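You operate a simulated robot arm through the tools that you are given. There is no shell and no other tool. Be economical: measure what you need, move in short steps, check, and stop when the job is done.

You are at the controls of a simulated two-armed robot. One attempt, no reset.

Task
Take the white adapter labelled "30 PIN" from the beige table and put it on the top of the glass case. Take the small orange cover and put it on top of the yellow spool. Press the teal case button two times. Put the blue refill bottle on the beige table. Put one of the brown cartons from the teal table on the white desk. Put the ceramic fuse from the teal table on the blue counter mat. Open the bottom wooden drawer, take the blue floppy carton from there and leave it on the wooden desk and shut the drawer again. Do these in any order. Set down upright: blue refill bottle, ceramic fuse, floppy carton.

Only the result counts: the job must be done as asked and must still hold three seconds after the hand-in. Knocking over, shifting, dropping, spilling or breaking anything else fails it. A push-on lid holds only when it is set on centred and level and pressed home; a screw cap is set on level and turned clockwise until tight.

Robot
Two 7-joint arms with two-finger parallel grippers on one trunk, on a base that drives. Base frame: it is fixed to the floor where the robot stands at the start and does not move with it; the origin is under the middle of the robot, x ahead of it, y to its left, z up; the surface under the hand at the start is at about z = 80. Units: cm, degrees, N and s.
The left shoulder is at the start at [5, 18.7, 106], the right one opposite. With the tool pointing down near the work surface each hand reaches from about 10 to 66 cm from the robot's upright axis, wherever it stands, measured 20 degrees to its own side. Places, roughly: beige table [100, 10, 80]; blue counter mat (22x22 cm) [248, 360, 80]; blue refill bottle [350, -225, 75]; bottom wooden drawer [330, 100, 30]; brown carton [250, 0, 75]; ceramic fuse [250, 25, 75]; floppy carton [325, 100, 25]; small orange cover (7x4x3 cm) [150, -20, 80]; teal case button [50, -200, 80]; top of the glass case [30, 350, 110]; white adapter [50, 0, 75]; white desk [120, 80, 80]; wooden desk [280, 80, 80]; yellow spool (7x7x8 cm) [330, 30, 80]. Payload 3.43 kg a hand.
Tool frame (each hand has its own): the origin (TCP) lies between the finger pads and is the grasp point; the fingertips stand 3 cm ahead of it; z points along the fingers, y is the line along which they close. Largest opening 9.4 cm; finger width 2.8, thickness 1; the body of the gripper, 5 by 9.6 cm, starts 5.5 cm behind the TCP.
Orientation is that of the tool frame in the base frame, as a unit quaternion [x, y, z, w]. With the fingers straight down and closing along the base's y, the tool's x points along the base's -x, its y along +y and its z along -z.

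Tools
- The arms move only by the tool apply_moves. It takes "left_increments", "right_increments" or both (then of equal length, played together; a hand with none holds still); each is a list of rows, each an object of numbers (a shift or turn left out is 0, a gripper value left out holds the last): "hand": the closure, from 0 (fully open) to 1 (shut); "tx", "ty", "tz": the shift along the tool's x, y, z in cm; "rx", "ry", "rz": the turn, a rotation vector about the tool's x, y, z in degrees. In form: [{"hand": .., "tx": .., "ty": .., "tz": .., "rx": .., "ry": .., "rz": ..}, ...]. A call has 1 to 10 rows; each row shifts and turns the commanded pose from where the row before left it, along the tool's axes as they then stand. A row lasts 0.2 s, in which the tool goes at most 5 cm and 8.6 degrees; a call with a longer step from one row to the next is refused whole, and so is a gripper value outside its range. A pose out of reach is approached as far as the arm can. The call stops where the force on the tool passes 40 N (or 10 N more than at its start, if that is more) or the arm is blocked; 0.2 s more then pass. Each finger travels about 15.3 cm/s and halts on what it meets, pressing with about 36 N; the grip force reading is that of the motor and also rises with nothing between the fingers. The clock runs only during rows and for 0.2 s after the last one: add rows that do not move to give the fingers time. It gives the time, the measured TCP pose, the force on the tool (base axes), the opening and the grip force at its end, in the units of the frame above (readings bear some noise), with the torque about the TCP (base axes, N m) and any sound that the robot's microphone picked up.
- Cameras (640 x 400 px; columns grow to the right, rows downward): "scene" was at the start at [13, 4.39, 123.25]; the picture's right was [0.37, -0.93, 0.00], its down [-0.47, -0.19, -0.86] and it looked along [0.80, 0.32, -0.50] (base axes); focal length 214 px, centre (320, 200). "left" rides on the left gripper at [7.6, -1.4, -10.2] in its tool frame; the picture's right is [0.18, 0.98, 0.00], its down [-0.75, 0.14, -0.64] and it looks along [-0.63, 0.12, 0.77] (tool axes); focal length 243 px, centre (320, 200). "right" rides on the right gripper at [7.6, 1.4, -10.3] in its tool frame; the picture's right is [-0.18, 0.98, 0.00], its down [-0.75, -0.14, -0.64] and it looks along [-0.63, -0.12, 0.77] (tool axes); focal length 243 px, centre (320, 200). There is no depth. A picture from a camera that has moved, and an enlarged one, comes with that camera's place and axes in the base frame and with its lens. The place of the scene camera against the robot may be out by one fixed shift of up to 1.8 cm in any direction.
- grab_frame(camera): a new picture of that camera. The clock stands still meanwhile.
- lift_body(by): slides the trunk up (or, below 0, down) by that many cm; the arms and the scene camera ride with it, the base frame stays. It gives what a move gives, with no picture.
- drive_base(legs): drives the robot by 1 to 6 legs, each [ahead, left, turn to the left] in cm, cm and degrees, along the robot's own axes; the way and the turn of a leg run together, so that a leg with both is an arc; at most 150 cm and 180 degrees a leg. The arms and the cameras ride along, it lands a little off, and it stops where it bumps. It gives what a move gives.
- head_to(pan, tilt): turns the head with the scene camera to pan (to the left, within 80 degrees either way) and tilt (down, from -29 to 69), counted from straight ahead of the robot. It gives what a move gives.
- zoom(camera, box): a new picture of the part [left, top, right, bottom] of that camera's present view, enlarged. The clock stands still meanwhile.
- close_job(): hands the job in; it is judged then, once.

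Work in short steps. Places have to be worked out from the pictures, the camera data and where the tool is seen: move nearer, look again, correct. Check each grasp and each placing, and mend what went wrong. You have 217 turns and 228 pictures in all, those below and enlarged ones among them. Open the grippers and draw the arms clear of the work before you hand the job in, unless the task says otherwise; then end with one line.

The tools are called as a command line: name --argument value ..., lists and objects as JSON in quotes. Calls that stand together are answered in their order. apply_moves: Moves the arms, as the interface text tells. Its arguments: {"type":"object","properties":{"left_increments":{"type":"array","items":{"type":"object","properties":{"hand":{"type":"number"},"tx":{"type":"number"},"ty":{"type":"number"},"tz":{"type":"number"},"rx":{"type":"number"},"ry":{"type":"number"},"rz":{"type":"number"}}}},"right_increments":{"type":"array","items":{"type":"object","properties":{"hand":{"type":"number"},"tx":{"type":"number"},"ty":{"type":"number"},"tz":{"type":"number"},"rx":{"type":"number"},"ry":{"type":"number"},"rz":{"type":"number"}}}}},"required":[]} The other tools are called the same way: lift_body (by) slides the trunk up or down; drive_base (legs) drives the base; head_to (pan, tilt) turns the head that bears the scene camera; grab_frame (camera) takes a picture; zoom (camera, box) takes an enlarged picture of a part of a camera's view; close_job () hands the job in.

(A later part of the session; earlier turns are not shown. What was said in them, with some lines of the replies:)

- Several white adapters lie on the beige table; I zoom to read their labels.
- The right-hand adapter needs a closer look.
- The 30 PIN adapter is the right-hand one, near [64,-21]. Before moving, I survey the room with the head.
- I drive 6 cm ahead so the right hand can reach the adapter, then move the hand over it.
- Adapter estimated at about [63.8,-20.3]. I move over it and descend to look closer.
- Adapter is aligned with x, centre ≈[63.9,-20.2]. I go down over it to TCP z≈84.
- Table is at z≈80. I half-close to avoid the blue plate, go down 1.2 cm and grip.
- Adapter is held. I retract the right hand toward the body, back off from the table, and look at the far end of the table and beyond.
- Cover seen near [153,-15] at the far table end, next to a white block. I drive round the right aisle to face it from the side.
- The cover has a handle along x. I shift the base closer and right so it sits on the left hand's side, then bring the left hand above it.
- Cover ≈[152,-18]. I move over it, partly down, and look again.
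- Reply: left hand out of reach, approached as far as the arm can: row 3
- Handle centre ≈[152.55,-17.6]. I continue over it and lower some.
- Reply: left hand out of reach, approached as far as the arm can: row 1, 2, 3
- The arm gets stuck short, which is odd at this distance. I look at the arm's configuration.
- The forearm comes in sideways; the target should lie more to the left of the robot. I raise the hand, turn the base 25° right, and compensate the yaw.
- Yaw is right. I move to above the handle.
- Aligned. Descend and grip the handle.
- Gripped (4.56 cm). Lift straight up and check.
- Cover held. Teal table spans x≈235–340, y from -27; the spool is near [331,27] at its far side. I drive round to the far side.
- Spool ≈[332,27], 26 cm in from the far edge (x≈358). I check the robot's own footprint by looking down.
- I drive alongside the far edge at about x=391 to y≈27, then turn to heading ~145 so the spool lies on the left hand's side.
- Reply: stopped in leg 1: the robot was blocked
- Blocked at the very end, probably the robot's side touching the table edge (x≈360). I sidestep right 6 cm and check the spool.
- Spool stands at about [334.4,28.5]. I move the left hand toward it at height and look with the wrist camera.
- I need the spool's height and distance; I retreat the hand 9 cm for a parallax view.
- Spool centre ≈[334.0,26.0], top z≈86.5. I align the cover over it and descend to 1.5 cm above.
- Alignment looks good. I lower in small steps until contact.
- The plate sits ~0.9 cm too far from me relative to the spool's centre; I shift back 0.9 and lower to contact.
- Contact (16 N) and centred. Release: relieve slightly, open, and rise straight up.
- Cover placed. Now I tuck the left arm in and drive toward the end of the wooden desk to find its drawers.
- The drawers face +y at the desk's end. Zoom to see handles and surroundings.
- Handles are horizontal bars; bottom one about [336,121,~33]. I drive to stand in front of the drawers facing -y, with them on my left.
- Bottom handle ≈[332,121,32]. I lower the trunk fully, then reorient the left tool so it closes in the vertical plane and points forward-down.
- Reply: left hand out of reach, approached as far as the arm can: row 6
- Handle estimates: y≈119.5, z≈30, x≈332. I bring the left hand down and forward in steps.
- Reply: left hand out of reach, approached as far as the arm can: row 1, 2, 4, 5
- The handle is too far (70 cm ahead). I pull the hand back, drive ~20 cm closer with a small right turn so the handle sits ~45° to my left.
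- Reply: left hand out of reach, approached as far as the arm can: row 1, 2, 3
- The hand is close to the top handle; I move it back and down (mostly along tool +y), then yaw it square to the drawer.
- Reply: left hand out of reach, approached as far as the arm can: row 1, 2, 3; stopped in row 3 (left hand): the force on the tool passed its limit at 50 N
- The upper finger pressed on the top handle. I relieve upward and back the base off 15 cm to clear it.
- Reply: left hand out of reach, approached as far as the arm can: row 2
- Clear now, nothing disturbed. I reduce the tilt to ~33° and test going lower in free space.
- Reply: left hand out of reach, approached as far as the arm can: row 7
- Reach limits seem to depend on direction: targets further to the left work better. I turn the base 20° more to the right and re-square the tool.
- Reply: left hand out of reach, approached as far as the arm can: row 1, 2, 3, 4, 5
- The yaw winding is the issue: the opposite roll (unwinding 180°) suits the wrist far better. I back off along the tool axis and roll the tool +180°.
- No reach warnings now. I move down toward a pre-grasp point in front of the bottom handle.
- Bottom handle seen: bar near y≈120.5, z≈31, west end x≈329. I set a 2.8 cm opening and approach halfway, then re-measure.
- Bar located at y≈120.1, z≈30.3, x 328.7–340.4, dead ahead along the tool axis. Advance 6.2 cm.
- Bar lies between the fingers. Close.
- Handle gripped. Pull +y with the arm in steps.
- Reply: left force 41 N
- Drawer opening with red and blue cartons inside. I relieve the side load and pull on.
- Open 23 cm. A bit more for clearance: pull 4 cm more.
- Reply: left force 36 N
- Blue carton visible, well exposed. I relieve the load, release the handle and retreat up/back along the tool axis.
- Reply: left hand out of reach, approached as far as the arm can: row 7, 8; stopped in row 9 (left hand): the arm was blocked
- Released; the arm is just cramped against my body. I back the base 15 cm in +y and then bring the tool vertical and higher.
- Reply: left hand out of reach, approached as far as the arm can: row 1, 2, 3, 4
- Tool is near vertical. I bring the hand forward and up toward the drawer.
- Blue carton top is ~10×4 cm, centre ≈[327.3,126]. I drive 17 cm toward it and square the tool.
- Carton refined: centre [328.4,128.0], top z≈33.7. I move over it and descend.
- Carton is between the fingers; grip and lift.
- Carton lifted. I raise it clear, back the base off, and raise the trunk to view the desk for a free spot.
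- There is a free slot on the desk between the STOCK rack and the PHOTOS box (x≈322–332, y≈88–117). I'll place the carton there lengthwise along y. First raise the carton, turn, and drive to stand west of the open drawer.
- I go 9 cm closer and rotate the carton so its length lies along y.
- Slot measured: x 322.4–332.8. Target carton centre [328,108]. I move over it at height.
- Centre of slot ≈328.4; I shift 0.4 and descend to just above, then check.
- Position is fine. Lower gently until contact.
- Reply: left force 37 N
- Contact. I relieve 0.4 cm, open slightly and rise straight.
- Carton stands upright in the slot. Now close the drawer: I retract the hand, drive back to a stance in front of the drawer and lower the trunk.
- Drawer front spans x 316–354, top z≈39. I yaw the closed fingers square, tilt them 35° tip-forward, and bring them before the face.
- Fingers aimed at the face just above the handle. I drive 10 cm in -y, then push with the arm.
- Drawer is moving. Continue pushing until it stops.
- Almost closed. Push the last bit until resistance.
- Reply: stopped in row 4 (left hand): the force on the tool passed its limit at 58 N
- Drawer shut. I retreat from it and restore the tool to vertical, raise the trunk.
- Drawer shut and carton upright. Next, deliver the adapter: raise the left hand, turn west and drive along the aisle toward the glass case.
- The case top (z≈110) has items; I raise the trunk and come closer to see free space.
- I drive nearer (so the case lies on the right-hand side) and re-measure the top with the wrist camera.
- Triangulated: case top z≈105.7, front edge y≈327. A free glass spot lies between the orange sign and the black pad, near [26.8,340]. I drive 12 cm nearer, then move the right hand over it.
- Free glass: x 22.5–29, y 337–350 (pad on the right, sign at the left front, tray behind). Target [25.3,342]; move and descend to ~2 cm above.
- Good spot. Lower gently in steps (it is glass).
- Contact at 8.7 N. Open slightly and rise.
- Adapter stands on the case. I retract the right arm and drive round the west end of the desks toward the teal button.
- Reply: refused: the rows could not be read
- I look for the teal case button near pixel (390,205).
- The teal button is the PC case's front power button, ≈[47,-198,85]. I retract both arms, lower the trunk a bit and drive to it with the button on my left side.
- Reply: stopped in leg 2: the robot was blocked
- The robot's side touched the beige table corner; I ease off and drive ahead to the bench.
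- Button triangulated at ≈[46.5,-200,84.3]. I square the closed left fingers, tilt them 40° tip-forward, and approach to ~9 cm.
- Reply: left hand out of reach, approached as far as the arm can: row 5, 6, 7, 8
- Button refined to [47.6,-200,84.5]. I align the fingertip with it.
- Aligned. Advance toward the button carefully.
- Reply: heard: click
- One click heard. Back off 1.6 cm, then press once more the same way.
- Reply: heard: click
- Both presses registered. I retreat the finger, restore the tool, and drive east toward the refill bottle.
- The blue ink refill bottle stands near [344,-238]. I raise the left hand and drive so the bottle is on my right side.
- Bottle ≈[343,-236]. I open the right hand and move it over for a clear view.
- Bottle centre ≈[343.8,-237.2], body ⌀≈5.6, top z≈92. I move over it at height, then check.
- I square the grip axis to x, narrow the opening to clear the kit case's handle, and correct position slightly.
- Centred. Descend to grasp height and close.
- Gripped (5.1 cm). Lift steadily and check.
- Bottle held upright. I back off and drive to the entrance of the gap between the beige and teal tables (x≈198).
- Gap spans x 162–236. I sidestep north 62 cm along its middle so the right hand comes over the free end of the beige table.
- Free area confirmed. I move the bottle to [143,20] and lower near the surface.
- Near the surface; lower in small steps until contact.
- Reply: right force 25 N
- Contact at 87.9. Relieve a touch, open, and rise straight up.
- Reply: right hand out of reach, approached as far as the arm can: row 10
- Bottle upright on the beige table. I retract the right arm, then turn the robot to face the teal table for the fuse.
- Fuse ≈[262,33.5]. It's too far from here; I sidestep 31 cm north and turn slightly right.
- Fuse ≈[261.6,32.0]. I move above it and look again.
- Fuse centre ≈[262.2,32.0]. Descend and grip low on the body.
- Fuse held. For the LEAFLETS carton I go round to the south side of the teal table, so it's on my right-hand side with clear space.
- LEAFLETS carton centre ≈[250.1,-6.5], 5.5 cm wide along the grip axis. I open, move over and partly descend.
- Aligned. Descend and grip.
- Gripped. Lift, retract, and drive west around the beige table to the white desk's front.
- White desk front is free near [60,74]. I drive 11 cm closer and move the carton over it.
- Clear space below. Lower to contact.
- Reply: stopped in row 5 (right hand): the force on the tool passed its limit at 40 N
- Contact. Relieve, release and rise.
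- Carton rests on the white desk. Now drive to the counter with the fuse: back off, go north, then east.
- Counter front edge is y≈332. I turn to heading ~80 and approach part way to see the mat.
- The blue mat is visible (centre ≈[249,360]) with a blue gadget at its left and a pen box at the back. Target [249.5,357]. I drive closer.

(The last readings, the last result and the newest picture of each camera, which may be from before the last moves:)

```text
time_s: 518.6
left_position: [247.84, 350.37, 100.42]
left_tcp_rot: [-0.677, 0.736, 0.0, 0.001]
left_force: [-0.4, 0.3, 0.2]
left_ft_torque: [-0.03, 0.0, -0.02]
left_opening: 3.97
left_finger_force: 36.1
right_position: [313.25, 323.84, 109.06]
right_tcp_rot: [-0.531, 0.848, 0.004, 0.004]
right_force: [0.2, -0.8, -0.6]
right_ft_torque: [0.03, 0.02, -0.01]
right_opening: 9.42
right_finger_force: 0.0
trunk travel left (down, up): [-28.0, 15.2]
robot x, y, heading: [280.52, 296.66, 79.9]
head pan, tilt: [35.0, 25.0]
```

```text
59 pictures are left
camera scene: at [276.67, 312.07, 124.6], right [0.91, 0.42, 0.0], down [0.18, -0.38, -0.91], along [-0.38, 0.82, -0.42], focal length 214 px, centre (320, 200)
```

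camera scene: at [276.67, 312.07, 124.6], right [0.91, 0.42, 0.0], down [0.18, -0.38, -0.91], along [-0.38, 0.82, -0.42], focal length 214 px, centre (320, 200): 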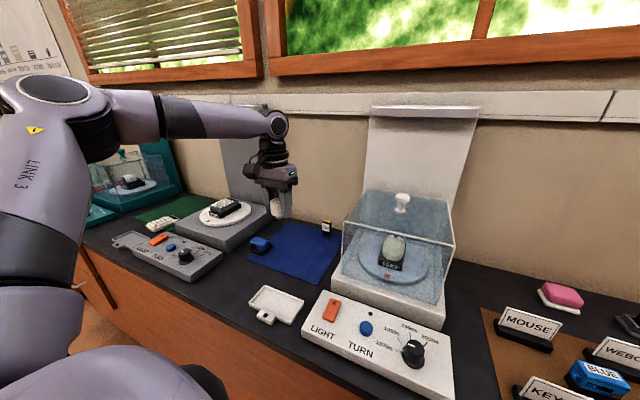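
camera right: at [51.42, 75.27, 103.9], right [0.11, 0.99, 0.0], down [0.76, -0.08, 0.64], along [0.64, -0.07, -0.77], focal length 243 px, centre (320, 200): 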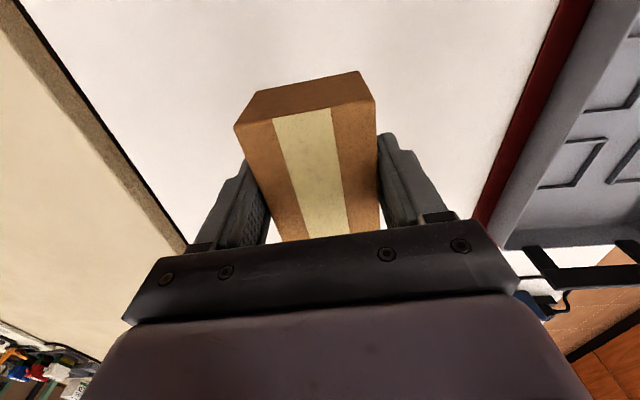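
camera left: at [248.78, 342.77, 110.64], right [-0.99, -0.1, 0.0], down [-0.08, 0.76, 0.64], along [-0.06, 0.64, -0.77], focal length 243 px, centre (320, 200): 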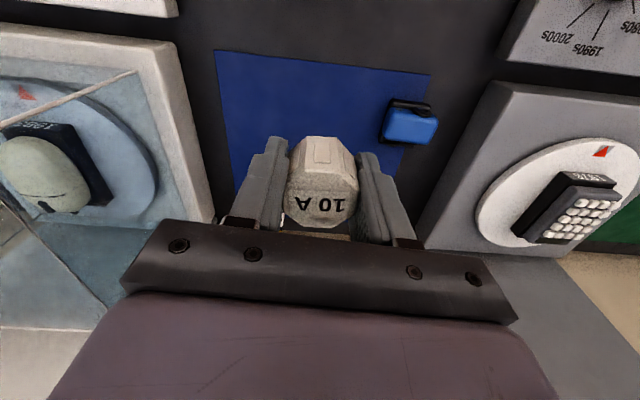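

Mat spans x 236–260, y 348–370. I move to [249.5,357] and lower near the surface.

apply_moves --left_increments '[{"tx": -3.4, "ty": -0.6}, {"tx": -3.3, "ty": -0.6}, {"tz": 4}, {"tz": 4}, {"tz": 4}, {"tz": 2.5}, {}]'

grab_frame --camera "left"

zoom --camera "scene" --box '[210, 160, 370, 300]'

```text
time_s: 520.2
left_position: [249.75, 356.89, 85.96]
left_tcp_rot: [-0.677, 0.736, 0.0, 0.001]
left_force: [0.0, -0.7, -0.3]
left_ft_torque: [0.02, -0.02, -0.02]
left_opening: 3.98
left_finger_force: 36.0
right_position: [313.3, 323.87, 109.04]
right_tcp_rot: [-0.531, 0.847, 0.005, 0.004]
right_force: [-0.6, -0.9, -0.3]
right_ft_torque: [-0.01, -0.06, 0.01]
right_opening: 9.37
right_finger_force: 0.1
trunk travel left (down, up): [-28.0, 15.2]
robot x, y, heading: [280.84, 296.72, 79.7]
head pan, tilt: [35.0, 25.0]
```

```text
58 pictures are left
camera left: at [250.58, 349.24, 96.22], right [-0.99, -0.1, 0.0], down [-0.08, 0.76, 0.64], along [-0.06, 0.64, -0.77], focal length 243 px, centre (320, 200)
```

left: 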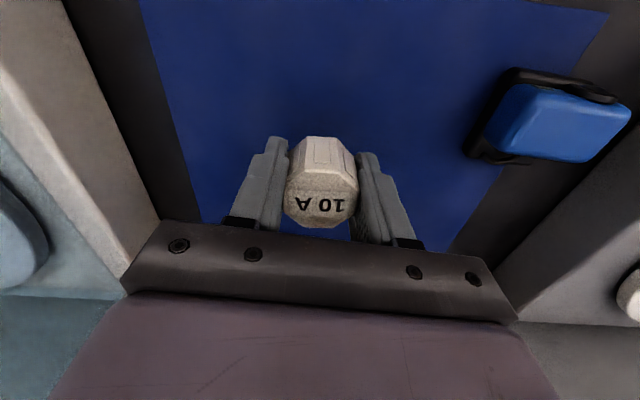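

```text
2.86 times, centred on (290, 230) of scene
camera zoom: at [276.68, 312.07, 124.6], right [0.91, 0.42, 0.0], down [0.18, -0.38, -0.91], along [-0.38, 0.82, -0.42], focal length 613 px, centre (406, 114)
```

zoom: 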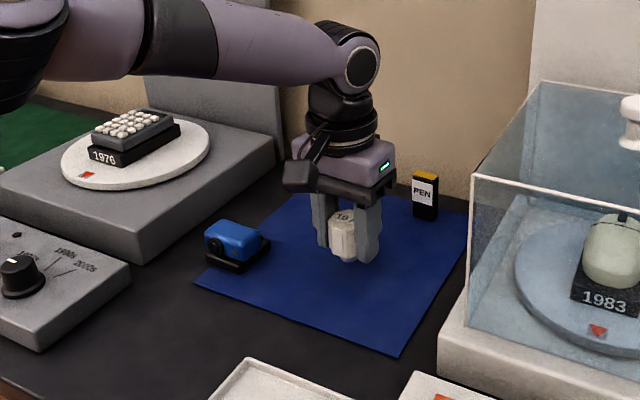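

Well inside the mat. Lower to contact in small steps.

apply_moves --left_increments '[{"tz": 0.8}, {"tz": 0.4}, {"tz": 0.3}, {"tz": 0.2}, {}]'

```text
time_s: 521.5
left_position: [249.83, 357.06, 84.12]
left_tcp_rot: [-0.678, 0.735, 0.0, 0.002]
left_force: [-0.9, 0.3, -0.2]
left_ft_torque: [-0.01, 0.03, 0.02]
left_opening: 3.93
left_finger_force: 35.8
right_position: [313.28, 323.87, 109.08]
right_tcp_rot: [-0.53, 0.848, 0.005, 0.004]
right_force: [-0.2, -0.5, 0.2]
right_ft_torque: [0.02, -0.01, -0.02]
right_opening: 9.42
right_finger_force: 0.1
trunk travel left (down, up): [-28.0, 15.2]
robot x, y, heading: [280.54, 296.96, 79.9]
head pan, tilt: [35.0, 25.0]
```

apply_moves --left_increments '[{"tz": 0.2}, {"tz": 0.2}, {"tz": 0.15}, {}]'

```text
time_s: 522.5
left_position: [249.77, 356.9, 84.1]
left_tcp_rot: [-0.678, 0.735, 0.003, 0.003]
left_force: [-5.4, -2.3, 19.4]
left_ft_torque: [-0.03, 0.19, -0.01]
left_opening: 3.95
left_finger_force: 36.1
right_position: [313.37, 323.69, 109.07]
right_tcp_rot: [-0.531, 0.847, 0.007, 0.004]
right_force: [-0.3, 0.3, -0.6]
right_ft_torque: [-0.04, 0.02, 0.01]
right_opening: 9.43
right_finger_force: 0.0
trunk travel left (down, up): [-28.0, 15.2]
robot x, y, heading: [280.64, 296.76, 79.9]
head pan, tilt: [35.0, 25.0]
```

Contact. Relieve, open gently, rise.

apply_moves --left_increments '[{"tz": -0.3}, {"hand": 0.45}, {"hand": 0.35}, {"hand": 0.35}, {"tz": -2}, {"tz": -4}, {"tz": -4}, {"tz": -4}]'

zoom --camera "scene" --box '[210, 160, 370, 300]'

```text
time_s: 524.2
left_position: [249.75, 356.83, 97.85]
left_tcp_rot: [-0.678, 0.735, 0.0, 0.001]
left_force: [-0.2, 0.6, 0.5]
left_ft_torque: [-0.01, -0.02, -0.01]
left_opening: 6.11
left_finger_force: 0.0
right_position: [313.32, 323.82, 109.15]
right_tcp_rot: [-0.531, 0.847, 0.005, 0.003]
right_force: [0.1, -0.3, 0.3]
right_ft_torque: [0.01, -0.01, 0.0]
right_opening: 9.39
right_finger_force: 0.0
trunk travel left (down, up): [-28.0, 15.2]
robot x, y, heading: [281.04, 296.81, 80.3]
head pan, tilt: [35.0, 25.0]
```

```text
2.86 times, centred on (290, 230) of scene
camera zoom: at [276.69, 312.05, 124.6], right [0.91, 0.42, 0.0], down [0.18, -0.38, -0.91], along [-0.38, 0.82, -0.42], focal length 613 px, centre (406, 114)
```

zoom: 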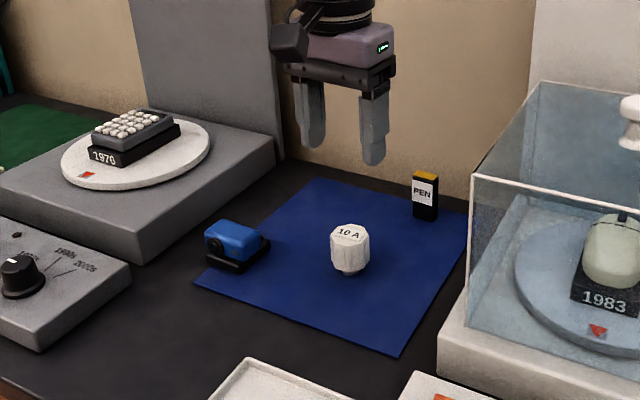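

Fuse stands on the mat. I retract the arms, back away and take a confirming look at the glass case.

apply_moves --left_increments '[{"tz": -3, "tx": 3}, {"tx": 4}, {"tx": 4}, {"tx": 4}, {"tx": 3}]'

drive_base --legs '[[-60, 0, 0], [0, 0, 85], [120, 0, 0]]'

head_to --pan -35 --tilt 10

grab_frame --camera "scene"

```text
time_s: 525.5
left_position: [248.35, 338.78, 100.8]
left_tcp_rot: [-0.679, 0.735, 0.0, 0.001]
left_force: [-0.3, 0.0, 0.3]
left_ft_torque: [0.0, 0.0, 0.01]
left_opening: 6.12
left_finger_force: 0.1
right_position: [313.25, 323.89, 109.14]
right_tcp_rot: [-0.53, 0.848, 0.005, 0.004]
right_force: [0.1, 0.0, 0.9]
right_ft_torque: [0.0, 0.01, -0.02]
right_opening: 9.39
right_finger_force: 0.2
trunk travel left (down, up): [-28.0, 15.2]
robot x, y, heading: [280.68, 296.89, 80.0]
head pan, tilt: [35.0, 25.0]
```

```text
time_s: 538.1
left_position: [109.36, 246.49, 100.86]
left_tcp_rot: [0.994, -0.109, -0.001, -0.001]
left_force: [1.0, 0.1, -0.7]
left_ft_torque: [0.0, 0.02, 0.01]
left_opening: 6.11
left_finger_force: 0.0
right_position: [133.3, 308.87, 109.19]
right_tcp_rot: [0.957, -0.289, -0.007, 0.0]
right_force: [0.5, 0.1, -0.4]
right_ft_torque: [0.03, 0.0, 0.0]
right_opening: 9.4
right_finger_force: 0.1
trunk travel left (down, up): [-28.0, 15.2]
robot x, y, heading: [155.47, 272.82, 162.3]
head pan, tilt: [35.0, 25.0]
```

```text
time_s: 539.5
left_position: [109.47, 246.41, 100.72]
left_tcp_rot: [0.994, -0.109, -0.001, -0.001]
left_force: [-0.8, -0.6, 0.6]
left_ft_torque: [0.01, -0.02, 0.02]
left_opening: 6.12
left_finger_force: 0.1
right_position: [133.07, 308.8, 109.15]
right_tcp_rot: [0.957, -0.29, -0.006, 0.001]
right_force: [-0.2, -0.4, 0.2]
right_ft_torque: [0.02, 0.0, -0.01]
right_opening: 9.39
right_finger_force: 0.1
trunk travel left (down, up): [-28.0, 15.2]
robot x, y, heading: [155.39, 272.87, 162.2]
head pan, tilt: [-35.0, 10.0]
```

```text
55 pictures are left
camera scene: at [142.98, 283.21, 127.03], right [0.8, 0.61, 0.0], down [0.11, -0.14, -0.98], along [-0.6, 0.78, -0.17], focal length 214 px, centre (320, 200)
```

scene: 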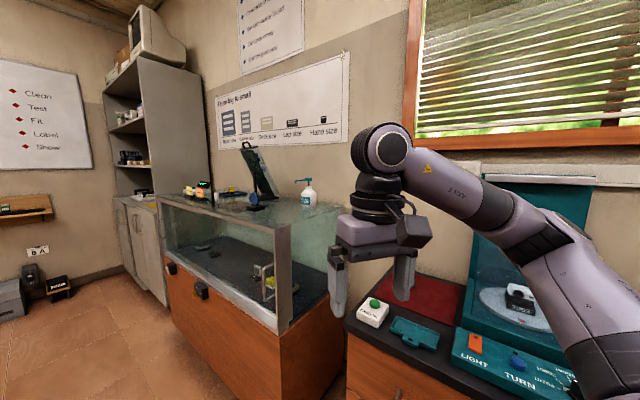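

zoom --camera "scene" --box '[170, 130, 340, 230]'

```text
3.76 times, centred on (255, 180) of scene
camera zoom: at [142.98, 283.21, 127.03], right [0.8, 0.61, 0.0], down [0.11, -0.14, -0.98], along [-0.6, 0.78, -0.17], focal length 807 px, centre (565, 275)
```

zoom: 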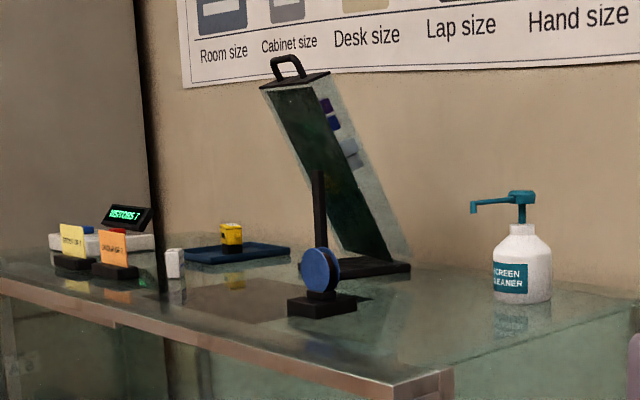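

The adapter stands on the case and nothing else looks disturbed. Grippers are open and the arms are clear; handing in.

close_job

```text
The job is handed in.
```

All seven tasks are done and the job is handed in. I confirmed each by picture or reading before handing in. Twice the base nudged a table edge and once a finger pressed on the top wooden drawer's handle, with nothing visibly moved.
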